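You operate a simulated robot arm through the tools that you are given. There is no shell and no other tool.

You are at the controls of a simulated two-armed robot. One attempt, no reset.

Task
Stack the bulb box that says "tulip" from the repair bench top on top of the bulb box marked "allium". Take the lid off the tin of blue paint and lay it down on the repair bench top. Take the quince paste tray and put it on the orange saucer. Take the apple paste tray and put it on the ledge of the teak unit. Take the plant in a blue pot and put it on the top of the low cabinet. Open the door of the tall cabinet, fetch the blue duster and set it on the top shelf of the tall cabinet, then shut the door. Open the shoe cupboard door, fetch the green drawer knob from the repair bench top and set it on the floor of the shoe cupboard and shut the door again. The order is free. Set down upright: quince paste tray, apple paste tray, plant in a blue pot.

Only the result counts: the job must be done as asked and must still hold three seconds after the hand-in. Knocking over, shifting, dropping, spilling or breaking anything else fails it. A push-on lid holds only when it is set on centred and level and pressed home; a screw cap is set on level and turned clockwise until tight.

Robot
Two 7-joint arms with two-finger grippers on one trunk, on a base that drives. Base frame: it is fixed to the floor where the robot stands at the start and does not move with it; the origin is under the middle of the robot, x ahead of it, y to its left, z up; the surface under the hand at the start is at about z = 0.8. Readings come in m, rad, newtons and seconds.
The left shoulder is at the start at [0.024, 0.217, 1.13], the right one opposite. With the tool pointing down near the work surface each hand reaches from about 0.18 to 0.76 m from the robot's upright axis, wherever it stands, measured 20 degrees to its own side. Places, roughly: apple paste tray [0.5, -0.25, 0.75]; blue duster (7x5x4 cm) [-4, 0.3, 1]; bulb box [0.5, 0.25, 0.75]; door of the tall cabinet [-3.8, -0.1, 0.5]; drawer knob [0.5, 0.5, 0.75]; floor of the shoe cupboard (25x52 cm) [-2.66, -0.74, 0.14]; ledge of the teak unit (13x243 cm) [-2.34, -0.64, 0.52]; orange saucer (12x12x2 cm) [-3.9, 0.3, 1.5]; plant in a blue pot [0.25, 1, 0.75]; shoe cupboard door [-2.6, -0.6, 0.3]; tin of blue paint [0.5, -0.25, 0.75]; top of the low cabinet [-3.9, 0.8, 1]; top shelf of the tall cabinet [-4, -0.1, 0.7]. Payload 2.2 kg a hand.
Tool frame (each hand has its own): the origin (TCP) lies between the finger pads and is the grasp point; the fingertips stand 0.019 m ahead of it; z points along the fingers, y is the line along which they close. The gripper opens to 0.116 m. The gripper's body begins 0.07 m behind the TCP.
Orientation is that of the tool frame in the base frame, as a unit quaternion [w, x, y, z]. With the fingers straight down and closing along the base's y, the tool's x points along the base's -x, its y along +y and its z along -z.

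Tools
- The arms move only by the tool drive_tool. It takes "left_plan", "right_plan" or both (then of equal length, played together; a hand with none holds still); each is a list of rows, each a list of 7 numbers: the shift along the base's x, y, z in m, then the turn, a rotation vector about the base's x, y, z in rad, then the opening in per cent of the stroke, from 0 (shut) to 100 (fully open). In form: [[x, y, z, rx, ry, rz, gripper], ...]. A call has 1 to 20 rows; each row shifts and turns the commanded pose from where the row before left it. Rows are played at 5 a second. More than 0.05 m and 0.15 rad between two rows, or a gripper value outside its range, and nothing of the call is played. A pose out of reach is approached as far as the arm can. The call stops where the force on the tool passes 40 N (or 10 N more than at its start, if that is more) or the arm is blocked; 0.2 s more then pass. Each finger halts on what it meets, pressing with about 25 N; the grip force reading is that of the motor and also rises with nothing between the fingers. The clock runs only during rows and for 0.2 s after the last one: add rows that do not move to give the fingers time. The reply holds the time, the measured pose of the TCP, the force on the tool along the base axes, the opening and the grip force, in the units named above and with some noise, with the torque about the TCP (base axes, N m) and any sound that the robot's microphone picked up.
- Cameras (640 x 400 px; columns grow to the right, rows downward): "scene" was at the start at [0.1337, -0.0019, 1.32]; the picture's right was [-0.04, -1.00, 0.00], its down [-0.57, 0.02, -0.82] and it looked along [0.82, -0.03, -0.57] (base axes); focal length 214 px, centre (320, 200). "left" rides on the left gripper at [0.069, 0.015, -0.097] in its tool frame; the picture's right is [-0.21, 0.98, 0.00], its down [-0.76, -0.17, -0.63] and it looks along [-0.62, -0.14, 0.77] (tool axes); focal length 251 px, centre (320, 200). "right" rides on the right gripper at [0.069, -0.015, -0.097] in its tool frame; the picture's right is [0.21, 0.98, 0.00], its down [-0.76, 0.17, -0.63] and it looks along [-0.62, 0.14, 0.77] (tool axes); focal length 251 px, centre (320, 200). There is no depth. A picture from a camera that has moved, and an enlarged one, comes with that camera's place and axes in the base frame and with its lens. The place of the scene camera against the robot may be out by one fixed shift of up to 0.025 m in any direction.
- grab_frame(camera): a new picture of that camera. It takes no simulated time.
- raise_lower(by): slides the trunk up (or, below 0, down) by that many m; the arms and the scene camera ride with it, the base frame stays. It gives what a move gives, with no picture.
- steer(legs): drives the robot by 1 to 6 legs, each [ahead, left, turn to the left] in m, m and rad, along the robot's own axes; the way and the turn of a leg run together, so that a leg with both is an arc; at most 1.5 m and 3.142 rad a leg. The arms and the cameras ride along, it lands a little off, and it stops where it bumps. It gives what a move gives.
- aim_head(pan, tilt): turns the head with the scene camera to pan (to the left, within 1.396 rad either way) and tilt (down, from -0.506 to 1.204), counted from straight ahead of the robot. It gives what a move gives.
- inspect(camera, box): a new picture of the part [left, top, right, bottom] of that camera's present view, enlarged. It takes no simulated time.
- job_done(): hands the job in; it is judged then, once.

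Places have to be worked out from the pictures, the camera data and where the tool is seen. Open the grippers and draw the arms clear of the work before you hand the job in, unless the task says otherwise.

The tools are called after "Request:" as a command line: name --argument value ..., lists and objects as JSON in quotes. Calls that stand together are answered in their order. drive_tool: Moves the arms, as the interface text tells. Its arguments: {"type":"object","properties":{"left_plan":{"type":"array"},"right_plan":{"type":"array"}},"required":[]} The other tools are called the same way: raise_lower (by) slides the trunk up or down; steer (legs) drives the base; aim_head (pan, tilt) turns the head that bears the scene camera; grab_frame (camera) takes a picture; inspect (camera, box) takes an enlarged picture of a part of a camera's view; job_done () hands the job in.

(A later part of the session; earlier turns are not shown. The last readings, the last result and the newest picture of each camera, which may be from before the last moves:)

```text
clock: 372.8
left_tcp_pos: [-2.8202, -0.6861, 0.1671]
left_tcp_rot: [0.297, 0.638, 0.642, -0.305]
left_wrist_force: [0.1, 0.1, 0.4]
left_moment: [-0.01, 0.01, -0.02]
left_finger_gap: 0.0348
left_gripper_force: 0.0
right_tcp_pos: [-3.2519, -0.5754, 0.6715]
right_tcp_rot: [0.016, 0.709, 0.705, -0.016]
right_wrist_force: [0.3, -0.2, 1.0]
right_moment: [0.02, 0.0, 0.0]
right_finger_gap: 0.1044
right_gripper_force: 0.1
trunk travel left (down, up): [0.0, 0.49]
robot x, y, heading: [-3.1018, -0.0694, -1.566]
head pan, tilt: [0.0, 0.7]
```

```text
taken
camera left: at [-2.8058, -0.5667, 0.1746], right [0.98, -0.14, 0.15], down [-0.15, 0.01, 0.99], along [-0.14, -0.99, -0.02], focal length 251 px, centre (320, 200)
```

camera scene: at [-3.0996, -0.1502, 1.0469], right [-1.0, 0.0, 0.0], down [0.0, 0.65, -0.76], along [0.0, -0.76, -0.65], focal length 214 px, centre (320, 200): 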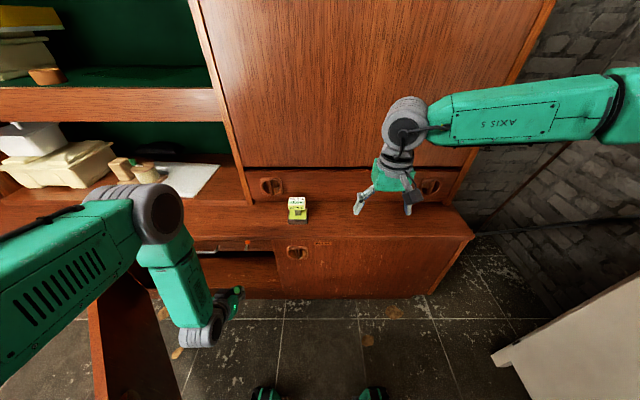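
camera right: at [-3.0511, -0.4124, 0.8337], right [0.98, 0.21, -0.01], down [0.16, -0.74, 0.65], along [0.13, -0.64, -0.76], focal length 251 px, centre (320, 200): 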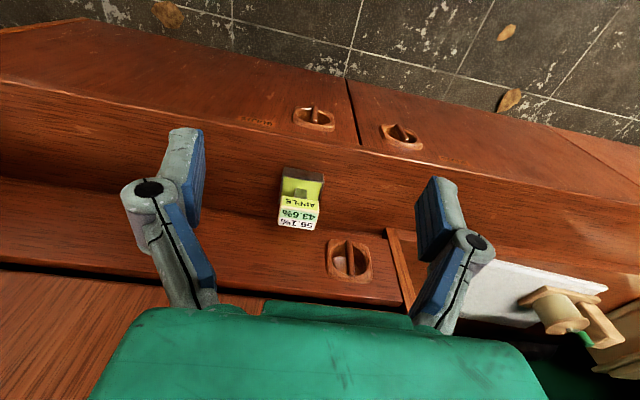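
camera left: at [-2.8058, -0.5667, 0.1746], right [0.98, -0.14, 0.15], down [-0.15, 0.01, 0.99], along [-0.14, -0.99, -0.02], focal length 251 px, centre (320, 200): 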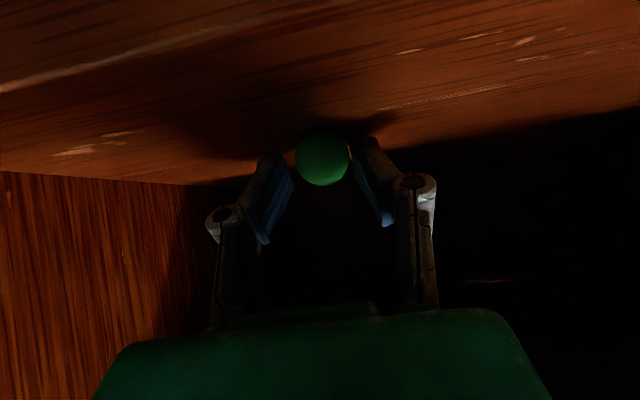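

The knob has settled on the floor between the fingers. I open a bit more and back out along the tool axis.

Request:
drive_tool --left_plan '[[0, 0, 0, 0, 0, 0, 50], [0, 0, 0, 0, 0, 0, 50], [0, 0.022, 0.02, 0, 0, 0, 50], [0, 0.03, 0.027, 0, 0, 0, 50], [0, 0.03, 0.027, 0, 0, 0, 50], [0, 0.03, 0.027, 0, 0, 0, 50], [0, 0.03, 0.027, 0, 0, 0, 50], [0, 0.03, 0.027, 0, 0, 0, 50], [0, 0.03, 0.03, 0, 0, 0, 50], [0, 0.02, 0.04, 0, 0, 0, 50], [0, 0.02, 0.04, 0, 0, 0, 50], [0, 0.0, 0.04, 0, 0, 0, 50], [0, 0.0, 0.04, 0, 0, 0, 50], [0, 0, 0, 0, 0, 0, 50]]'

Request:
grab_frame --camera "left"

Request:
grab_frame --camera "scene"

Request:
inspect --camera "scene" --box '[130, 220, 290, 310]'

```text
clock: 374.8
left_tcp_pos: [-2.8175, -0.6717, 0.1615]
left_tcp_rot: [0.308, 0.634, 0.635, -0.317]
left_wrist_force: [2.3, 6.7, 14.4]
left_moment: [0.05, -0.45, 0.22]
left_finger_gap: 0.0629
left_gripper_force: 2.0
left hand out of reach, approached as far as the arm can: row 3, 4, 5, 6, 7, 8, 9, 10
right_tcp_pos: [-3.25, -0.5757, 0.672]
right_tcp_rot: [0.016, 0.709, 0.705, -0.017]
right_wrist_force: [-0.3, 1.3, 0.0]
right_moment: [-0.01, 0.0, -0.02]
right_finger_gap: 0.1042
right_gripper_force: 0.0
trunk travel left (down, up): [0.0, 0.49]
robot x, y, heading: [-3.1042, -0.0724, -1.573]
head pan, tilt: [0.0, 0.7]
stopped in row 10 (left hand): the force on the tool passed its limit at 44 N (the readings are from after the stop); the commanded pose is now the measured one
```

```text
taken
camera left: at [-2.8049, -0.5528, 0.1663], right [0.98, -0.13, 0.16], down [-0.16, 0.04, 0.99], along [-0.14, -0.99, 0.02], focal length 251 px, centre (320, 200)
```

left: 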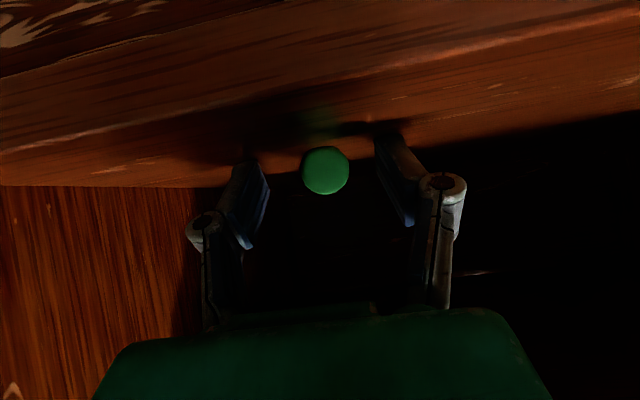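

```text
taken
camera scene: at [-3.1003, -0.1991, 1.0369], right [-1.0, 0.0, 0.0], down [0.0, 0.65, -0.76], along [0.0, -0.76, -0.65], focal length 214 px, centre (320, 200)
```

scene: 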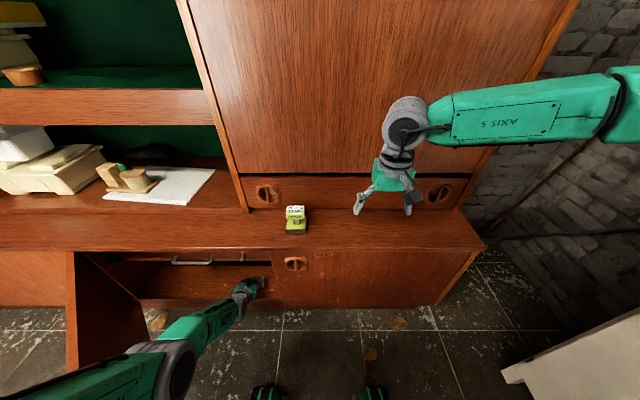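

```text
4.00 times, centred on (210, 265) of scene
camera zoom: at [-3.1003, -0.1991, 1.0369], right [-1.0, 0.0, 0.0], down [0.0, 0.65, -0.76], along [0.0, -0.76, -0.65], focal length 858 px, centre (760, -60)
```

zoom: 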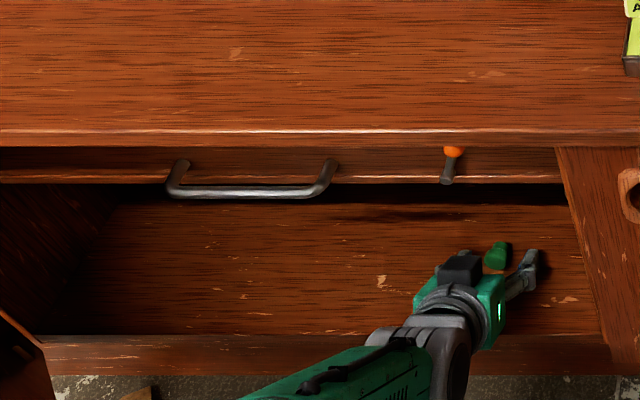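

The arm is folded at its limit and pressed on the floor instead of retreating. I use the trunk to lift the hand off the floor, then back the base out.

Request:
raise_lower --by 0.06

Request:
grab_frame --camera "left"

Request:
inspect --camera "scene" --box '[130, 220, 290, 310]'

```text
clock: 375.8
left_tcp_pos: [-2.8203, -0.6714, 0.2195]
left_tcp_rot: [0.306, 0.634, 0.636, -0.315]
left_wrist_force: [-0.2, 0.5, 0.1]
left_moment: [0.0, -0.02, -0.01]
left_finger_gap: 0.0581
left_gripper_force: 0.1
right_tcp_pos: [-3.2516, -0.5759, 0.7317]
right_tcp_rot: [0.015, 0.709, 0.704, -0.017]
right_wrist_force: [0.8, -0.3, 0.9]
right_moment: [0.06, -0.03, 0.0]
right_finger_gap: 0.1043
right_gripper_force: 0.0
trunk travel left (down, up): [-0.06, 0.43]
robot x, y, heading: [-3.1024, -0.0714, -1.569]
head pan, tilt: [0.0, 0.7]
```

```text
taken
camera left: at [-2.8059, -0.5517, 0.2244], right [0.98, -0.13, 0.16], down [-0.15, 0.04, 0.99], along [-0.14, -0.99, 0.01], focal length 251 px, centre (320, 200)
```

left: 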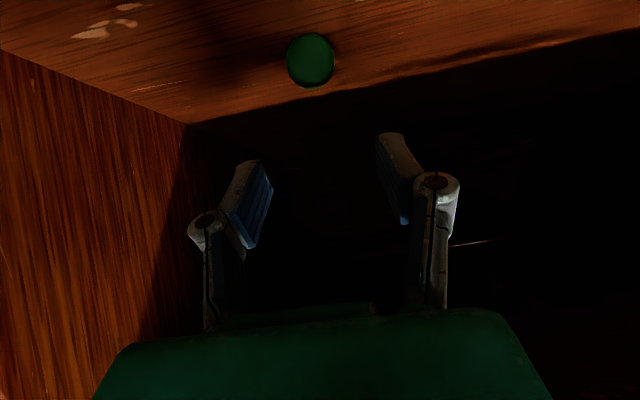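

```text
4.00 times, centred on (210, 265) of scene
camera zoom: at [-3.0997, -0.2009, 1.0968], right [-1.0, 0.0, 0.0], down [0.0, 0.65, -0.76], along [0.0, -0.76, -0.65], focal length 858 px, centre (760, -60)
```

zoom: 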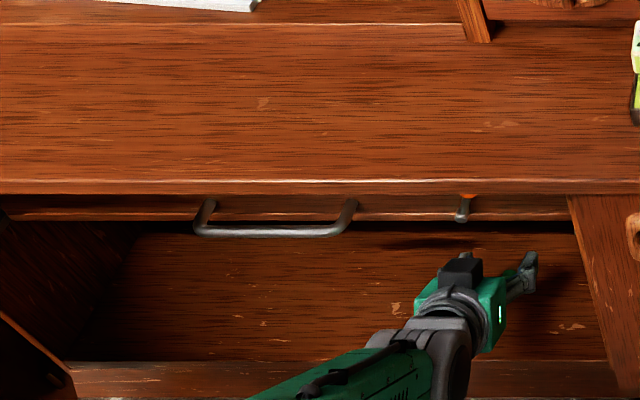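

The knob rests on the cupboard floor at ≈(-2.817, -0.68). I back the base straight out.

Request:
steer --legs '[[-0.3, 0, 0]]'

Request:
grab_frame --camera "scene"

Request:
grab_frame --camera "left"

```text
clock: 377.9
left_tcp_pos: [-2.8203, -0.3722, 0.2202]
left_tcp_rot: [0.306, 0.634, 0.636, -0.315]
left_wrist_force: [0.6, -0.9, 0.1]
left_moment: [0.0, 0.0, -0.01]
left_finger_gap: 0.058
left_gripper_force: 0.0
right_tcp_pos: [-3.2518, -0.2756, 0.7324]
right_tcp_rot: [0.016, 0.709, 0.705, -0.018]
right_wrist_force: [-0.7, 0.1, -0.2]
right_moment: [-0.03, 0.03, -0.01]
right_finger_gap: 0.1044
right_gripper_force: 0.1
trunk travel left (down, up): [-0.06, 0.43]
robot x, y, heading: [-3.1001, 0.2243, -1.576]
head pan, tilt: [0.0, 0.7]
```

```text
taken
camera scene: at [-3.0992, 0.0986, 1.097], right [-1.0, 0.0, 0.0], down [0.0, 0.65, -0.76], along [0.0, -0.76, -0.65], focal length 214 px, centre (320, 200)
```

scene: 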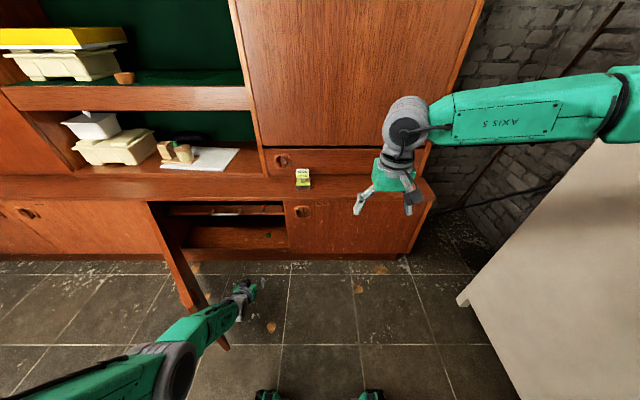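

```text
taken
camera left: at [-2.8058, -0.2536, 0.2251], right [0.98, -0.14, 0.16], down [-0.15, 0.04, 0.99], along [-0.14, -0.99, 0.02], focal length 251 px, centre (320, 200)
```

left: 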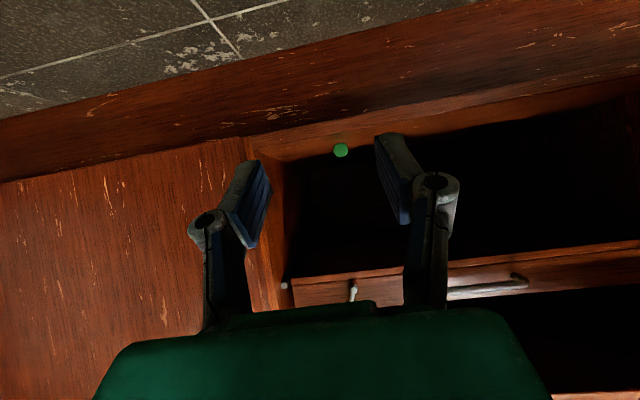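

The knob is inside and the hand is out. I lift the left arm and turn the tool vertical again.

Request:
drive_tool --left_plan '[[-0.01, 0, 0.03, 0, 0, 0, 50], [-0.01, 0, 0.04, 0, 0, 0, 50], [-0.01, 0, 0.04, 0, 0, 0, 50], [0, 0, 0.04, 0, 0, 0, 50], [0, 0, 0.04, 0, 0, 0, 50], [0, 0, 0.04, 0, 0, 0, 50], [0, 0, 0.04, 0.1, 0, 0, 50], [0, 0, 0.04, 0.145, 0, 0, 50], [0, 0, 0.04, 0.145, 0, 0, 50], [0, 0, 0.04, 0.145, 0, 0, 50], [0, 0, 0.02, 0.145, 0, 0, 50], [0, 0, 0, 0.145, 0, 0, 50], [0, 0, 0, 0.06, 0, 0, 50], [0, 0, 0, 0, 0, 0, 50]]'

Request:
grab_frame --camera "scene"

```text
clock: 380.9
left_tcp_pos: [-2.8558, -0.4896, 0.4917]
left_tcp_rot: [0.043, 0.704, 0.707, -0.052]
left_wrist_force: [-0.1, -0.9, 0.0]
left_moment: [0.0, -0.03, 0.02]
left_finger_gap: 0.0581
left_gripper_force: 0.0
left hand out of reach, approached as far as the arm can: row 1, 2, 3, 4, 5, 6, 7, 12, 13
right_tcp_pos: [-3.2508, -0.2737, 0.7343]
right_tcp_rot: [0.017, 0.709, 0.705, -0.018]
right_wrist_force: [-0.5, -0.4, -0.5]
right_moment: [0.04, -0.01, 0.0]
right_finger_gap: 0.1044
right_gripper_force: 0.0
trunk travel left (down, up): [-0.06, 0.43]
robot x, y, heading: [-3.1006, 0.2292, -1.573]
head pan, tilt: [0.0, 0.7]
```

```text
taken
camera scene: at [-3.0992, 0.097, 1.0967], right [-1.0, 0.0, 0.0], down [0.0, 0.65, -0.76], along [0.0, -0.76, -0.65], focal length 214 px, centre (320, 200)
```

scene: 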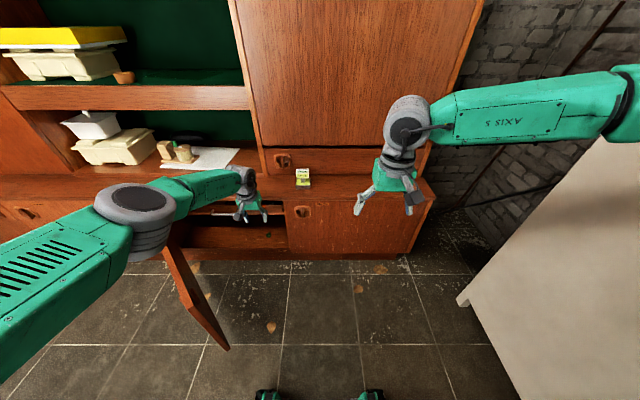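

Request:
drive_tool --left_plan '[[0, 0.01, 0.04, 0, 0, 0, 50], [0, 0.02, 0.04, 0.05, 0, 0, 50], [0, 0.03, 0.03, 0.05, 0, 0, 50], [0, 0.03, 0.03, 0, 0, 0, 50], [0, 0.03, 0.03, 0, 0, 0, 50], [0.02, 0.03, 0.03, 0, 0, 0, 50], [0.02, 0.03, 0.03, 0, 0, 0, 50], [0, 0, 0, 0, 0, 0, 50]]'

Request:
grab_frame --camera "scene"

```text
clock: 382.7
left_tcp_pos: [-2.8147, -0.3066, 0.7209]
left_tcp_rot: [0.008, 0.704, 0.71, -0.017]
left_wrist_force: [0.5, -0.6, 1.0]
left_moment: [-0.05, -0.02, 0.0]
left_finger_gap: 0.058
left_gripper_force: 0.0
right_tcp_pos: [-3.2518, -0.2736, 0.7337]
right_tcp_rot: [0.016, 0.709, 0.705, -0.018]
right_wrist_force: [0.9, -0.3, 0.1]
right_moment: [-0.01, -0.01, -0.02]
right_finger_gap: 0.1045
right_gripper_force: 0.1
trunk travel left (down, up): [-0.06, 0.43]
robot x, y, heading: [-3.0998, 0.2235, -1.574]
head pan, tilt: [0.0, 0.7]
```

```text
taken
camera scene: at [-3.0978, 0.0973, 1.0967], right [-1.0, 0.0, 0.0], down [0.0, 0.65, -0.76], along [0.0, -0.76, -0.65], focal length 214 px, centre (320, 200)
```

scene: 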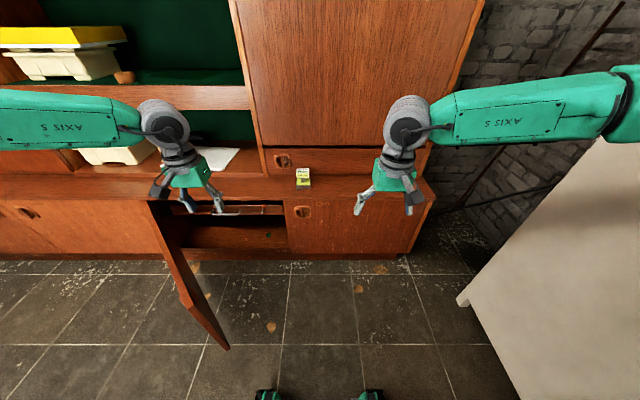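

Both arms are in good posture. To close the cupboard I move the robot left, in front of the door's outer side.

Request:
steer --legs '[[-0.06, 0.5, 0]]'

Request:
aim_head --pan -0.2 --tilt 0.8

Request:
grab_frame --camera "scene"

```text
clock: 385.6
left_tcp_pos: [-2.3099, -0.2497, 0.721]
left_tcp_rot: [0.01, 0.704, 0.71, -0.017]
left_wrist_force: [0.7, 0.1, -0.3]
left_moment: [0.01, 0.02, -0.01]
left_finger_gap: 0.0581
left_gripper_force: 0.1
right_tcp_pos: [-2.7476, -0.2171, 0.7342]
right_tcp_rot: [0.017, 0.709, 0.705, -0.018]
right_wrist_force: [-0.5, 0.0, -0.1]
right_moment: [0.0, 0.04, -0.02]
right_finger_gap: 0.1043
right_gripper_force: 0.0
trunk travel left (down, up): [-0.06, 0.43]
robot x, y, heading: [-2.5992, 0.2854, -1.576]
head pan, tilt: [0.0, 0.7]
```

```text
clock: 386.4
left_tcp_pos: [-2.3105, -0.2463, 0.7217]
left_tcp_rot: [0.011, 0.704, 0.71, -0.019]
left_wrist_force: [0.8, 0.9, 0.0]
left_moment: [0.03, 0.02, 0.0]
left_finger_gap: 0.0582
left_gripper_force: 0.0
right_tcp_pos: [-2.748, -0.2141, 0.7353]
right_tcp_rot: [0.018, 0.71, 0.704, -0.019]
right_wrist_force: [-0.2, 0.5, 0.0]
right_moment: [0.01, 0.0, -0.03]
right_finger_gap: 0.1044
right_gripper_force: 0.1
trunk travel left (down, up): [-0.06, 0.43]
robot x, y, heading: [-2.5953, 0.2803, -1.572]
head pan, tilt: [-0.201, 0.799]
```

```text
taken
camera scene: at [-2.6117, 0.1608, 1.0886], right [-0.98, 0.2, 0.0], down [0.14, 0.71, -0.69], along [-0.14, -0.68, -0.72], focal length 214 px, centre (320, 200)
```

scene: 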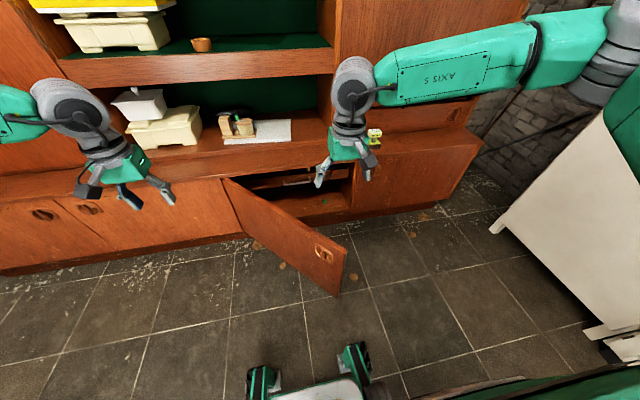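

The door stands at about 45°. I bring the right hand (fist) to its outer side and down to z≈0.42.

Request:
drive_tool --right_plan '[[0.03, 0.035, 0, 0, 0, 0, 50], [0.03, 0.035, 0, 0, 0, 0, 0], [0.02, 0.035, 0, 0, 0, 0, 0], [0, 0.015, -0.03, 0, 0, 0, 0], [0, 0, -0.04, 0, 0, 0, 0], [0, 0, -0.04, 0, 0, 0, 0], [0, 0, -0.04, 0, 0, 0, 0], [0, 0, -0.04, 0, 0, 0, 0], [0, 0, -0.04, 0, 0, 0, 0], [0, 0, -0.04, 0, 0, 0, 0], [0, 0, -0.04, 0, 0, 0, 0], [0, 0, 0, 0, 0, 0, 0]]'

Request:
grab_frame --camera "scene"

```text
clock: 389.0
left_tcp_pos: [-2.3088, -0.2462, 0.723]
left_tcp_rot: [0.011, 0.704, 0.709, -0.02]
left_wrist_force: [-0.2, -0.7, 0.4]
left_moment: [0.0, 0.01, 0.0]
left_finger_gap: 0.058
left_gripper_force: 0.0
right_tcp_pos: [-2.6667, -0.0959, 0.4278]
right_tcp_rot: [0.017, 0.71, 0.704, -0.02]
right_wrist_force: [0.1, 1.2, 0.0]
right_moment: [0.03, 0.01, -0.05]
right_finger_gap: 0.0
right_gripper_force: 25.0
trunk travel left (down, up): [-0.06, 0.43]
robot x, y, heading: [-2.5978, 0.283, -1.573]
head pan, tilt: [-0.201, 0.799]
```

```text
taken
camera scene: at [-2.6087, 0.161, 1.0887], right [-0.98, 0.2, 0.0], down [0.14, 0.71, -0.69], along [-0.14, -0.68, -0.72], focal length 214 px, centre (320, 200)
```

scene: 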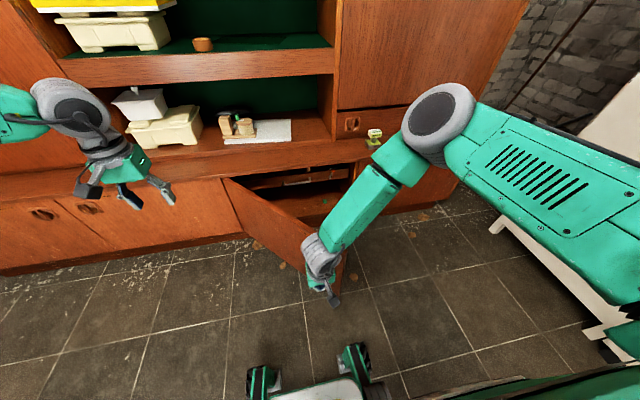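

I move to contact at about 0.5 m from the hinge and push along the closing arc.

Request:
drive_tool --right_plan '[[-0.004, -0.035, 0, 0, 0, 0, 0], [-0.007, -0.035, 0, 0, 0, 0, 0], [-0.01, -0.03, 0, 0, 0, 0, 0], [-0.0307, -0.0293, 0, 0, 0, 0, 0], [-0.0281, -0.0319, 0, 0, 0, 0, 0], [-0.0253, -0.0341, 0, 0, 0, 0, 0], [-0.0223, -0.0362, 0, 0, 0, 0, 0], [0, 0, 0, 0, 0, 0, 0]]'

Request:
grab_frame --camera "scene"

```text
clock: 390.8
left_tcp_pos: [-2.3091, -0.2467, 0.7215]
left_tcp_rot: [0.011, 0.704, 0.71, -0.019]
left_wrist_force: [-0.4, -0.4, -0.1]
left_moment: [-0.01, 0.02, 0.01]
left_finger_gap: 0.0581
left_gripper_force: 0.1
right_tcp_pos: [-2.7953, -0.3256, 0.4309]
right_tcp_rot: [0.017, 0.709, 0.704, -0.019]
right_wrist_force: [-0.3, 0.0, 0.0]
right_moment: [-0.03, 0.02, 0.0]
right_finger_gap: 0.0
right_gripper_force: 25.1
trunk travel left (down, up): [-0.06, 0.43]
robot x, y, heading: [-2.5999, 0.2814, -1.576]
head pan, tilt: [-0.201, 0.799]
```

```text
taken
camera scene: at [-2.6096, 0.1604, 1.0886], right [-0.98, 0.2, 0.0], down [0.14, 0.71, -0.69], along [-0.14, -0.68, -0.72], focal length 214 px, centre (320, 200)
```

scene: 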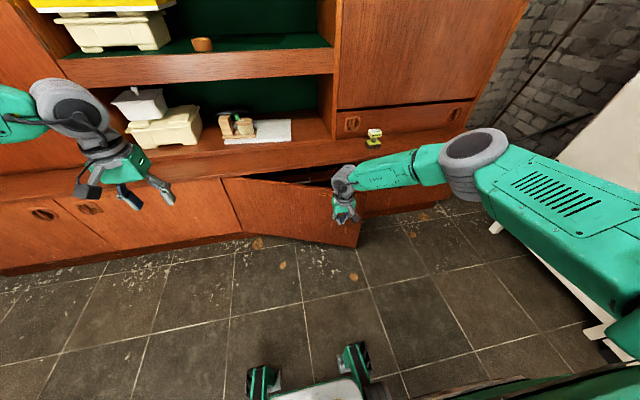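

Door at ~25°. I drive forward 0.15 m, which pushes it further, then finish with the arm.

Request:
steer --legs '[[0.15, 0, 0]]'

Request:
drive_tool --right_plan '[[-0.01, -0.03, 0, 0, 0, 0, 0], [-0.005, -0.03, 0, 0, 0, 0, 0], [0, -0.02, 0, 0, 0, 0, 0], [0, -0.015, 0, 0, 0, 0, 0], [0, 0, 0, 0, 0, 0, 0]]'

Request:
grab_frame --camera "scene"

```text
clock: 392.1
left_tcp_pos: [-2.3117, -0.3967, 0.7218]
left_tcp_rot: [0.01, 0.705, 0.709, -0.018]
left_wrist_force: [-0.1, 0.5, -0.5]
left_moment: [0.04, 0.0, 0.02]
left_finger_gap: 0.058
left_gripper_force: 0.0
right_tcp_pos: [-2.7962, -0.475, 0.4301]
right_tcp_rot: [0.016, 0.71, 0.704, -0.02]
right_wrist_force: [0.5, 0.3, -0.5]
right_moment: [0.01, 0.04, 0.02]
right_finger_gap: 0.0
right_gripper_force: 24.7
trunk travel left (down, up): [-0.06, 0.43]
robot x, y, heading: [-2.5962, 0.1357, -1.574]
head pan, tilt: [-0.201, 0.799]
```

```text
clock: 392.9
left_tcp_pos: [-2.3093, -0.3896, 0.7264]
left_tcp_rot: [0.012, 0.705, 0.708, -0.023]
left_wrist_force: [0.2, 0.7, -1.2]
left_moment: [-0.03, 0.01, -0.01]
left_finger_gap: 0.0581
left_gripper_force: 0.0
right_tcp_pos: [-2.8106, -0.5327, 0.4344]
right_tcp_rot: [0.013, 0.708, 0.706, -0.018]
right_wrist_force: [-0.1, 1.2, 0.4]
right_moment: [-0.13, 0.02, 0.01]
right_finger_gap: 0.0
right_gripper_force: 24.9
right hand out of reach, approached as far as the arm can: row 3
trunk travel left (down, up): [-0.06, 0.43]
robot x, y, heading: [-2.5963, 0.1345, -1.583]
head pan, tilt: [-0.201, 0.799]
stopped in row 3 (right hand): the force on the tool passed its limit at 66 N (the readings are from after the stop); the commanded pose is now the measured one
```

```text
taken
camera scene: at [-2.6086, 0.0126, 1.0888], right [-0.98, 0.2, 0.0], down [0.15, 0.7, -0.69], along [-0.14, -0.68, -0.72], focal length 214 px, centre (320, 200)
```

scene: 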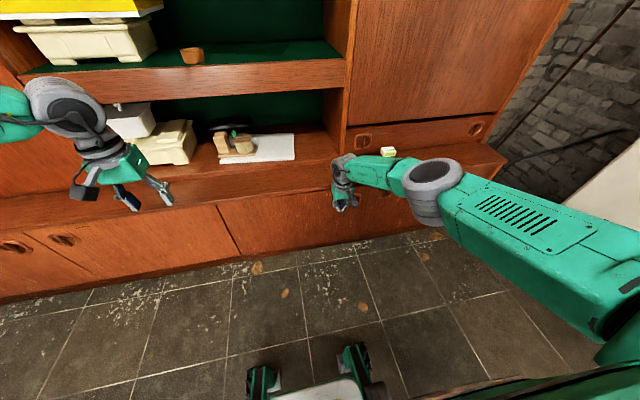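

The push stopped at 66 N; I check the surroundings, in particular the apple tray and the door.

Request:
inspect --camera "scene" --box '[300, 120, 460, 240]'

Request:
grab_frame --camera "right"

```text
3.33 times, centred on (380, 180) of scene
camera zoom: at [-2.6086, 0.0126, 1.0888], right [-0.98, 0.2, 0.0], down [0.15, 0.7, -0.69], along [-0.14, -0.68, -0.72], focal length 715 px, centre (120, 267)
```

zoom: 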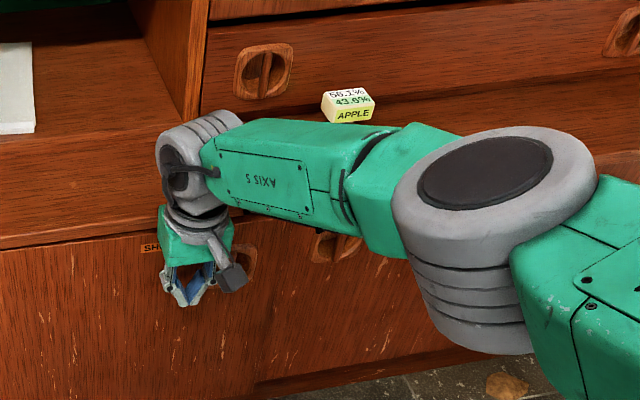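

```text
taken
camera right: at [-2.826, -0.4601, 0.5276], right [0.98, 0.21, -0.02], down [0.17, -0.73, 0.67], along [0.13, -0.65, -0.75], focal length 251 px, centre (320, 200)
```

right: 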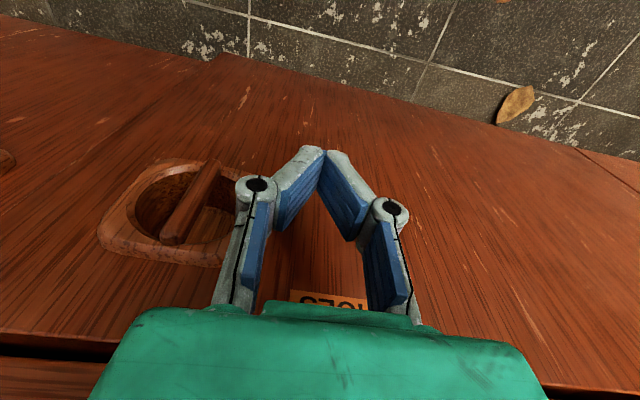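

The wrist met the ledge edge while the door is still ~5 cm open. I back off, pitch the tool so the fingertips lead, and push again.

Request:
drive_tool --right_plan '[[0, 0.03, 0, 0, 0, 0, 0], [0, 0.04, 0, 0, 0, 0, 0], [0, 0.02, -0.01, -0.145, 0, 0, 0], [0, 0, -0.01, -0.145, 0, 0, 0], [0, 0, -0.01, -0.145, 0, 0, 0], [0, 0, -0.01, -0.145, 0, 0, 0], [0, 0, 0, -0.145, 0, 0, 0], [0, 0, 0, -0.145, 0, 0, 0], [0, 0, 0, 0, 0, 0, 0]]'

Request:
grab_frame --camera "scene"

Request:
grab_frame --camera "right"

```text
clock: 394.9
left_tcp_pos: [-2.3121, -0.3912, 0.7262]
left_tcp_rot: [0.013, 0.705, 0.709, -0.022]
left_wrist_force: [0.0, 0.0, -0.1]
left_moment: [0.0, 0.01, 0.02]
left_finger_gap: 0.058
left_gripper_force: 0.0
right_tcp_pos: [-2.8116, -0.443, 0.3945]
right_tcp_rot: [0.312, 0.636, 0.632, -0.314]
right_wrist_force: [0.2, -0.1, -0.6]
right_moment: [0.03, 0.01, 0.01]
right_finger_gap: 0.0001
right_gripper_force: 25.2
trunk travel left (down, up): [-0.06, 0.43]
robot x, y, heading: [-2.5979, 0.1342, -1.576]
head pan, tilt: [-0.201, 0.799]
```

```text
taken
camera scene: at [-2.6108, 0.012, 1.0886], right [-0.98, 0.2, 0.0], down [0.15, 0.7, -0.69], along [-0.14, -0.68, -0.72], focal length 214 px, centre (320, 200)
```

scene: 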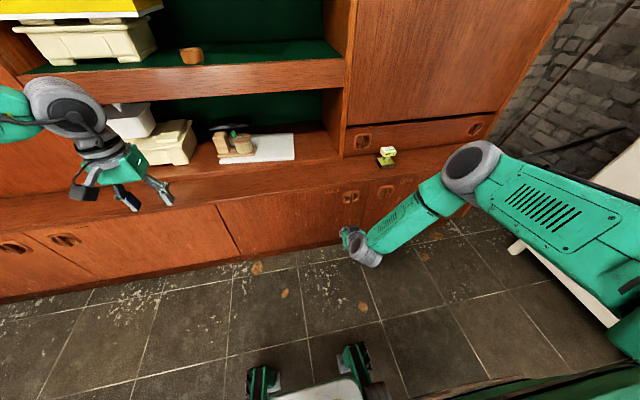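

```text
taken
camera right: at [-2.8276, -0.3236, 0.3979], right [0.98, 0.12, -0.17], down [0.17, 0.04, 0.99], along [0.13, -0.99, 0.02], focal length 251 px, centre (320, 200)
```

right: 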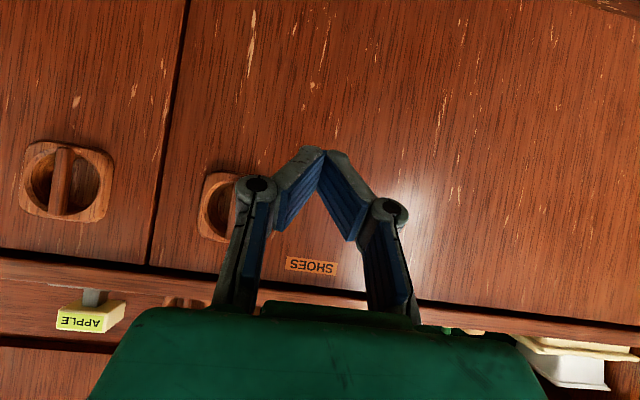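

Request:
drive_tool --right_plan '[[-0.01, -0.03, 0, 0, 0, 0, 0], [-0.01, -0.03, 0, 0, 0, 0, 0], [0, -0.025, 0, 0, 0, 0, 0], [0, -0.02, 0, 0, 0, 0, 0], [0, 0, 0, 0, 0, 0, 0]]'

Request:
grab_frame --camera "right"

```text
clock: 396.1
left_tcp_pos: [-2.3102, -0.39, 0.7256]
left_tcp_rot: [0.014, 0.705, 0.709, -0.022]
left_wrist_force: [0.3, -0.3, -0.7]
left_moment: [-0.03, -0.02, -0.01]
left_finger_gap: 0.058
left_gripper_force: 0.0
right_tcp_pos: [-2.831, -0.5492, 0.3928]
right_tcp_rot: [0.311, 0.637, 0.631, -0.315]
right_wrist_force: [0.3, -0.3, 0.2]
right_moment: [-0.02, -0.03, -0.01]
right_finger_gap: 0.0002
right_gripper_force: 24.6
trunk travel left (down, up): [-0.06, 0.43]
robot x, y, heading: [-2.5987, 0.134, -1.575]
head pan, tilt: [-0.201, 0.799]
```

```text
taken
camera right: at [-2.8462, -0.4301, 0.3966], right [0.98, 0.12, -0.17], down [0.17, 0.04, 0.99], along [0.13, -0.99, 0.02], focal length 251 px, centre (320, 200)
```

right: 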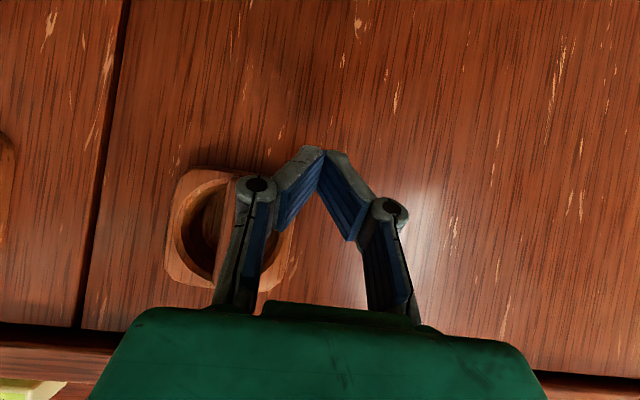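

Request:
drive_tool --right_plan '[[0, -0.012, 0, 0, 0, 0, 0], [0, -0.01, 0, 0, 0, 0, 0], [0, -0.008, 0, 0, 0, 0, 0], [0, 0, 0, 0, 0, 0, 0]]'

Request:
grab_frame --camera "right"

Request:
inspect --camera "scene" --box '[200, 160, 420, 280]'

```text
clock: 396.8
left_tcp_pos: [-2.3127, -0.3892, 0.7259]
left_tcp_rot: [0.014, 0.706, 0.708, -0.022]
left_wrist_force: [0.0, 0.1, -0.9]
left_moment: [0.03, 0.03, 0.01]
left_finger_gap: 0.0582
left_gripper_force: 0.0
right_tcp_pos: [-2.8311, -0.5662, 0.3888]
right_tcp_rot: [0.309, 0.638, 0.634, -0.309]
right_wrist_force: [0.1, 7.7, 3.4]
right_moment: [-0.09, 0.01, 0.03]
right_finger_gap: 0.0058
right_gripper_force: 28.6
trunk travel left (down, up): [-0.06, 0.43]
robot x, y, heading: [-2.5995, 0.1321, -1.576]
head pan, tilt: [-0.201, 0.799]
stopped in row 3 (right hand): the force on the tool passed its limit at 55 N (the readings are from after the stop); the commanded pose is now the measured one
```

```text
taken
camera right: at [-2.8466, -0.4467, 0.3947], right [0.98, 0.13, -0.17], down [0.16, 0.03, 0.99], along [0.13, -0.99, 0.01], focal length 251 px, centre (320, 200)
```

right: 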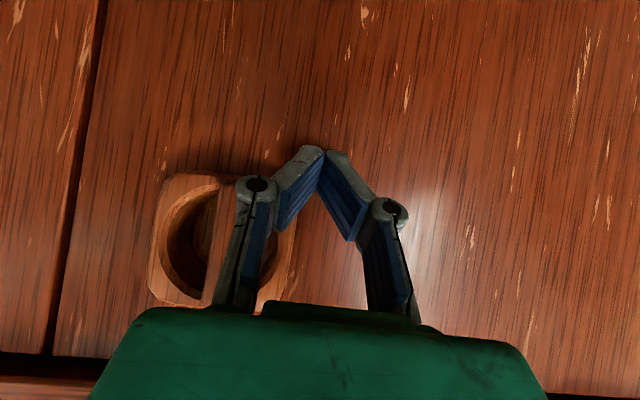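

```text
2.91 times, centred on (310, 220) of scene
camera zoom: at [-2.6101, 0.0116, 1.0884], right [-0.98, 0.21, 0.0], down [0.15, 0.71, -0.69], along [-0.14, -0.68, -0.72], focal length 624 px, centre (349, 142)
```

zoom: 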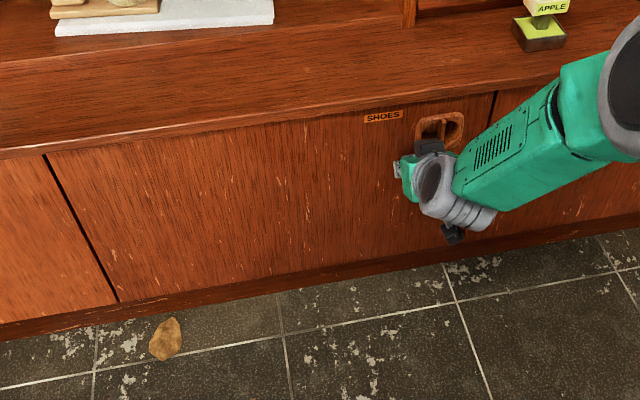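

The door is shut (firm stop, flush with its neighbours). I retract the right hand and make it vertical again.

Request:
drive_tool --right_plan '[[0, 0.03, 0, 0, 0, 0, 0], [0, 0.04, 0, 0, 0, 0, 30], [0, 0.04, 0.01, 0, 0, 0, 60], [0, 0.04, 0.03, 0, 0, 0, 100], [0, 0.02, 0.03, 0.145, 0, 0, 100], [0, 0.0, 0.04, 0.145, 0, 0, 100], [0, 0.0, 0.04, 0.145, 0, 0, 100], [0, 0.0, 0.04, 0.145, 0, 0, 100], [0, 0.0, 0.04, 0.145, 0, 0, 100], [0, 0.0, 0.04, 0.145, 0, 0, 100], [0, 0.0, 0.04, 0.05, 0, 0, 100], [0, 0, 0, 0, 0, 0, 100]]'

Request:
grab_frame --camera "scene"

```text
clock: 399.4
left_tcp_pos: [-2.3125, -0.3887, 0.7269]
left_tcp_rot: [0.015, 0.706, 0.708, -0.023]
left_wrist_force: [0.7, -0.4, -0.1]
left_moment: [0.0, 0.03, 0.0]
left_finger_gap: 0.058
left_gripper_force: 0.0
right_tcp_pos: [-2.8339, -0.401, 0.7068]
right_tcp_rot: [-0.007, 0.709, 0.705, 0.004]
right_wrist_force: [-0.2, 0.2, 0.0]
right_moment: [0.0, -0.01, 0.0]
right_finger_gap: 0.1159
right_gripper_force: 0.0
trunk travel left (down, up): [-0.06, 0.43]
robot x, y, heading: [-2.595, 0.1353, -1.572]
head pan, tilt: [-0.201, 0.799]
```

```text
taken
camera scene: at [-2.6102, 0.012, 1.0885], right [-0.98, 0.21, 0.0], down [0.15, 0.7, -0.69], along [-0.14, -0.68, -0.72], focal length 214 px, centre (320, 200)
```

scene: 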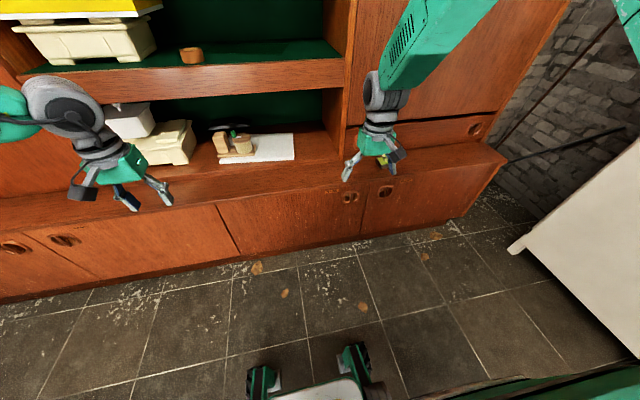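

The cupboard is closed. Back to the bench for the last two: quince tray (right hand) and plant (left hand).

Request:
steer --legs '[[0, 0, 1.572], [1.3, 0, 0], [0.75, -0.48, 0]]'

Request:
raise_lower --by 0.215

Request:
aim_head --pan -0.3 --tilt 0.6

Request:
grab_frame --camera "scene"

```text
clock: 414.4
left_tcp_pos: [0.0323, 0.141, 0.7275]
left_tcp_rot: [0.026, -0.053, 0.998, -0.005]
left_wrist_force: [-0.9, 0.2, -1.0]
left_moment: [-0.02, -0.02, 0.01]
left_finger_gap: 0.058
left_gripper_force: 0.0
right_tcp_pos: [0.0969, -0.3786, 0.7066]
right_tcp_rot: [-0.006, -0.048, 0.999, -0.003]
right_wrist_force: [0.2, 0.3, -0.1]
right_moment: [0.0, 0.03, -0.01]
right_finger_gap: 0.1159
right_gripper_force: 0.0
trunk travel left (down, up): [-0.06, 0.43]
robot x, y, heading: [-0.4549, -0.1974, 0.09]
head pan, tilt: [-0.201, 0.799]
```

```text
clock: 416.7
left_tcp_pos: [0.0295, 0.1396, 0.9448]
left_tcp_rot: [0.028, -0.053, 0.998, -0.005]
left_wrist_force: [0.6, 0.5, -0.7]
left_moment: [-0.01, -0.02, 0.02]
left_finger_gap: 0.0582
left_gripper_force: 0.1
right_tcp_pos: [0.0937, -0.379, 0.9226]
right_tcp_rot: [-0.004, -0.049, 0.999, -0.002]
right_wrist_force: [0.6, -0.7, -0.1]
right_moment: [0.0, 0.03, 0.02]
right_finger_gap: 0.1161
right_gripper_force: 0.1
trunk travel left (down, up): [-0.275, 0.215]
robot x, y, heading: [-0.4591, -0.1994, 0.096]
head pan, tilt: [-0.201, 0.799]
```

```text
clock: 417.4
left_tcp_pos: [0.0299, 0.1396, 0.9457]
left_tcp_rot: [0.029, -0.053, 0.998, -0.005]
left_wrist_force: [-0.3, 0.2, 0.0]
left_moment: [-0.01, -0.03, -0.02]
left_finger_gap: 0.0579
left_gripper_force: 0.0
right_tcp_pos: [0.0935, -0.3785, 0.923]
right_tcp_rot: [-0.005, -0.049, 0.999, -0.002]
right_wrist_force: [0.1, -0.3, 0.3]
right_moment: [0.03, 0.0, 0.02]
right_finger_gap: 0.1161
right_gripper_force: 0.1
trunk travel left (down, up): [-0.275, 0.215]
robot x, y, heading: [-0.4586, -0.1993, 0.098]
head pan, tilt: [-0.3, 0.6]
```

```text
taken
camera scene: at [-0.3264, -0.2097, 1.3204], right [-0.2, -0.98, 0.0], down [-0.56, 0.11, -0.82], along [0.81, -0.17, -0.57], focal length 214 px, centre (320, 200)
```

scene: 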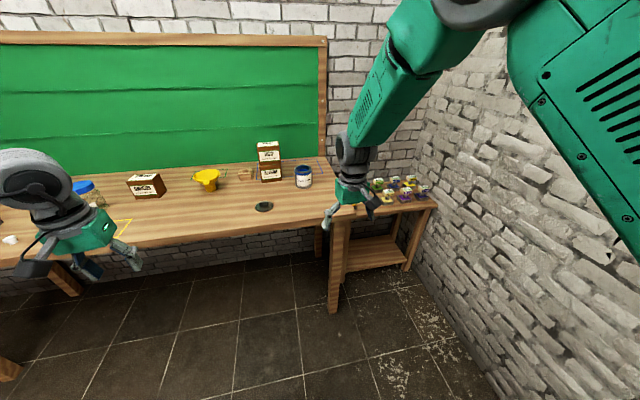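

Request:
steer --legs '[[0.383, -0.188, -0.097]]'

Request:
drive_tool --right_plan '[[0, 0, 0.0, 0, 0, 0, 100], [0, 0, 0, 0, 0, 0, 100], [0, 0, 0, 0, 0, 0, 100], [0, 0, 0, 0, 0, 0, 100], [0, 0, 0, 0, 0, 0, 100], [0, 0, 0, 0, 0, 0, 100], [0, 0, 0, 0, 0, 0, 100], [0, 0, 0, 0, 0, 0, 100], [0, 0, 0, 0, 0, 0, 100], [0, 0, 0, 0, 0, 0, 100]]'

Request:
grab_frame --camera "right"

Request:
grab_frame --camera "scene"

```text
clock: 420.1
left_tcp_pos: [0.4576, -0.0796, 0.9439]
left_tcp_rot: [0.028, -0.008, 1.0, -0.007]
left_wrist_force: [0.0, 0.4, -0.2]
left_moment: [-0.04, 0.03, 0.01]
left_finger_gap: 0.0579
left_gripper_force: 0.1
right_tcp_pos: [0.474, -0.6021, 0.9228]
right_tcp_rot: [-0.005, -0.003, 1.0, -0.002]
right_wrist_force: [0.3, 0.5, 0.1]
right_moment: [-0.02, -0.01, -0.03]
right_finger_gap: 0.116
right_gripper_force: 0.1
trunk travel left (down, up): [-0.275, 0.215]
robot x, y, heading: [-0.0628, -0.3725, 0.006]
head pan, tilt: [-0.3, 0.6]
```

```text
clock: 422.3
left_tcp_pos: [0.4541, -0.0817, 0.9478]
left_tcp_rot: [0.029, -0.007, 1.0, -0.006]
left_wrist_force: [0.0, 0.5, -0.5]
left_moment: [-0.01, 0.01, 0.01]
left_finger_gap: 0.0582
left_gripper_force: 0.0
right_tcp_pos: [0.4701, -0.6035, 0.9236]
right_tcp_rot: [-0.003, -0.003, 1.0, -0.001]
right_wrist_force: [0.1, 0.1, 0.5]
right_moment: [-0.01, -0.02, 0.0]
right_finger_gap: 0.1157
right_gripper_force: 0.0
trunk travel left (down, up): [-0.275, 0.215]
robot x, y, heading: [-0.0587, -0.3724, 0.005]
head pan, tilt: [-0.3, 0.6]
```

```text
taken
camera right: at [0.4013, -0.6181, 1.0215], right [-0.22, 0.98, 0.0], down [0.76, 0.17, 0.63], along [0.61, 0.14, -0.78], focal length 251 px, centre (320, 200)
```

right: 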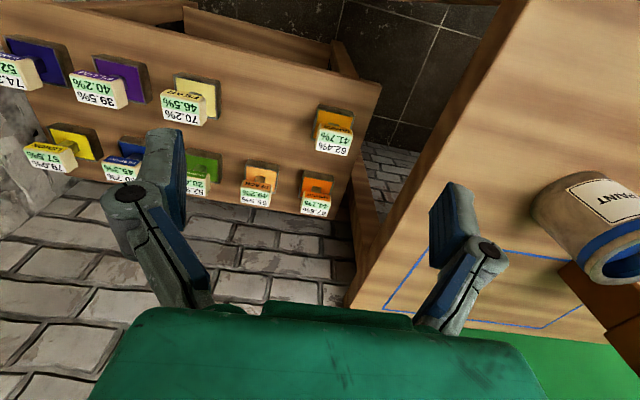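

```text
taken
camera scene: at [0.0706, -0.3963, 1.3205], right [-0.29, -0.96, 0.0], down [-0.54, 0.16, -0.82], along [0.79, -0.24, -0.57], focal length 214 px, centre (320, 200)
```

scene: 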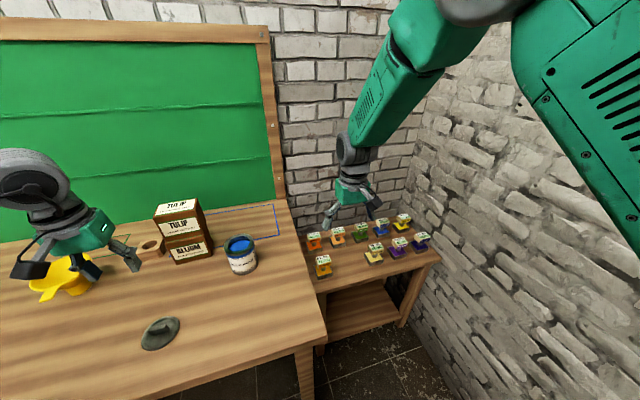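

Request:
inspect --camera "right" --box '[270, 80, 390, 220]'

Request:
inspect --camera "scene" --box '[280, 200, 400, 300]'

```text
2.86 times, centred on (330, 150) of right
camera zoom: at [0.4013, -0.6181, 1.0215], right [-0.22, 0.98, 0.0], down [0.76, 0.17, 0.63], along [0.61, 0.14, -0.78], focal length 718 px, centre (291, 343)
```

zoom: 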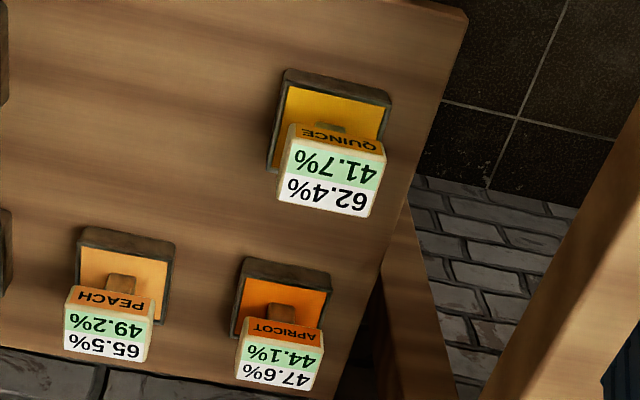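

```text
4.00 times, centred on (340, 250) of scene
camera zoom: at [0.0706, -0.3963, 1.3205], right [-0.29, -0.96, 0.0], down [-0.54, 0.16, -0.82], along [0.79, -0.24, -0.57], focal length 858 px, centre (240, 0)
```

zoom: 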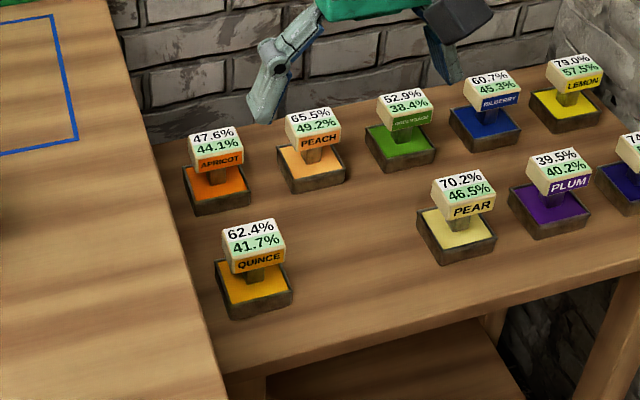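

Quince tag: centre ≈(0.547, -0.563), top z≈0.70, yaw ≈+0.07; the bench edge is at y≈-0.493. I pitch the right tool ~42° from vertical (pointing forward-down) and take a closer look.

Request:
drive_tool --right_plan '[[0, 0.01, 0, 0, -0.147, 0, 65], [0, 0.01, 0, 0, -0.147, 0, 65], [0, 0.01, -0.02, 0, -0.147, 0, 65], [0, 0.005, -0.03, 0, -0.147, 0, 65], [0, 0, -0.03, 0, -0.147, 0, 65], [0, 0, -0.03, 0, 0, 0.065, 65], [0, 0, 0, 0, 0, 0, 65], [0, 0, 0, 0, 0, 0, 65]]'

Request:
grab_frame --camera "right"

Request:
grab_frame --camera "scene"

```text
clock: 424.1
left_tcp_pos: [0.455, -0.0807, 0.9451]
left_tcp_rot: [0.03, -0.007, 1.0, -0.005]
left_wrist_force: [0.2, 0.3, 0.9]
left_moment: [0.0, 0.0, 0.03]
left_finger_gap: 0.0578
left_gripper_force: 0.0
right_tcp_pos: [0.47, -0.5678, 0.8137]
right_tcp_rot: [0.356, -0.032, 0.934, 0.008]
right_wrist_force: [-0.6, 0.5, -0.1]
right_moment: [-0.01, 0.02, -0.03]
right_finger_gap: 0.0754
right_gripper_force: 0.0
trunk travel left (down, up): [-0.275, 0.215]
robot x, y, heading: [-0.0625, -0.3735, 0.001]
head pan, tilt: [-0.3, 0.6]
```

```text
taken
camera right: at [0.3536, -0.5904, 0.8401], right [-0.23, 0.96, -0.15], down [0.13, 0.18, 0.97], along [0.97, 0.2, -0.17], focal length 251 px, centre (320, 200)
```

right: 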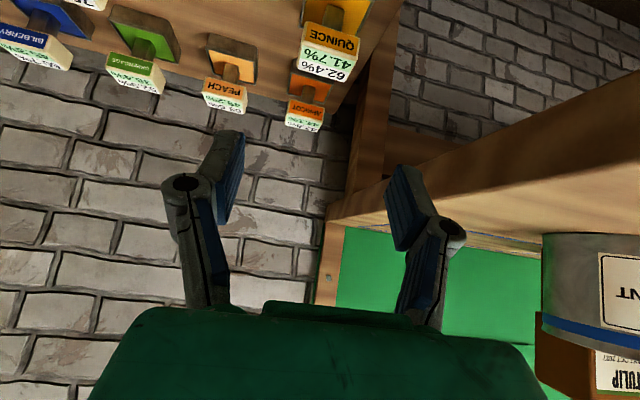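

```text
taken
camera scene: at [0.0707, -0.3956, 1.3205], right [-0.29, -0.96, 0.0], down [-0.54, 0.16, -0.82], along [0.79, -0.24, -0.57], focal length 214 px, centre (320, 200)
```

scene: 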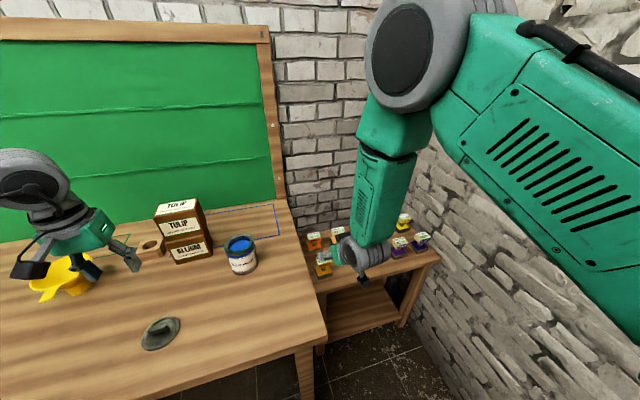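

Request:
drive_tool --right_plan '[[0.0, 0.003, -0.02, 0, 0, 0, 65], [0.01, 0.002, -0.03, 0, 0, 0, 65], [0, 0, 0, 0, 0, 0, 65]]'

Request:
grab_frame --camera "right"

Request:
inspect --camera "right" --box '[260, 0, 420, 120]'

```text
clock: 424.9
left_tcp_pos: [0.4525, -0.081, 0.948]
left_tcp_rot: [0.031, -0.007, 0.999, -0.005]
left_wrist_force: [0.7, -0.5, 0.6]
left_moment: [-0.02, 0.0, 0.03]
left_finger_gap: 0.0579
left_gripper_force: 0.0
right_tcp_pos: [0.4807, -0.5629, 0.7659]
right_tcp_rot: [0.356, -0.032, 0.934, 0.009]
right_wrist_force: [0.2, 1.2, 0.7]
right_moment: [0.01, -0.03, -0.03]
right_finger_gap: 0.0756
right_gripper_force: 0.1
trunk travel left (down, up): [-0.275, 0.215]
robot x, y, heading: [-0.0625, -0.3705, 0.003]
head pan, tilt: [-0.3, 0.6]
```

```text
taken
camera right: at [0.3652, -0.5866, 0.7913], right [-0.22, 0.96, -0.15], down [0.13, 0.18, 0.97], along [0.97, 0.2, -0.17], focal length 251 px, centre (320, 200)
```

right: 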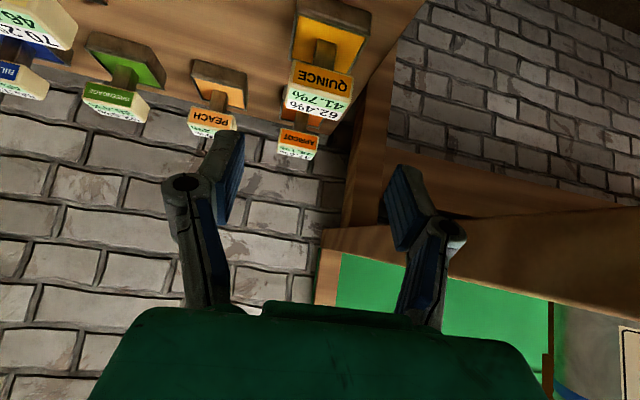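

```text
3.33 times, centred on (340, 60) of right
camera zoom: at [0.3652, -0.5866, 0.7913], right [-0.22, 0.96, -0.15], down [0.13, 0.18, 0.97], along [0.97, 0.2, -0.17], focal length 838 px, centre (253, 667)
```

zoom: 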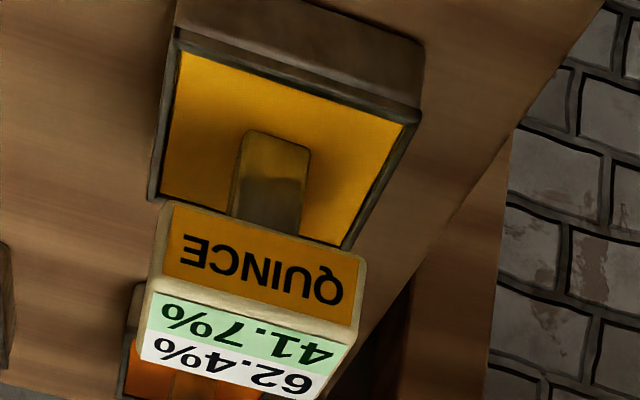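

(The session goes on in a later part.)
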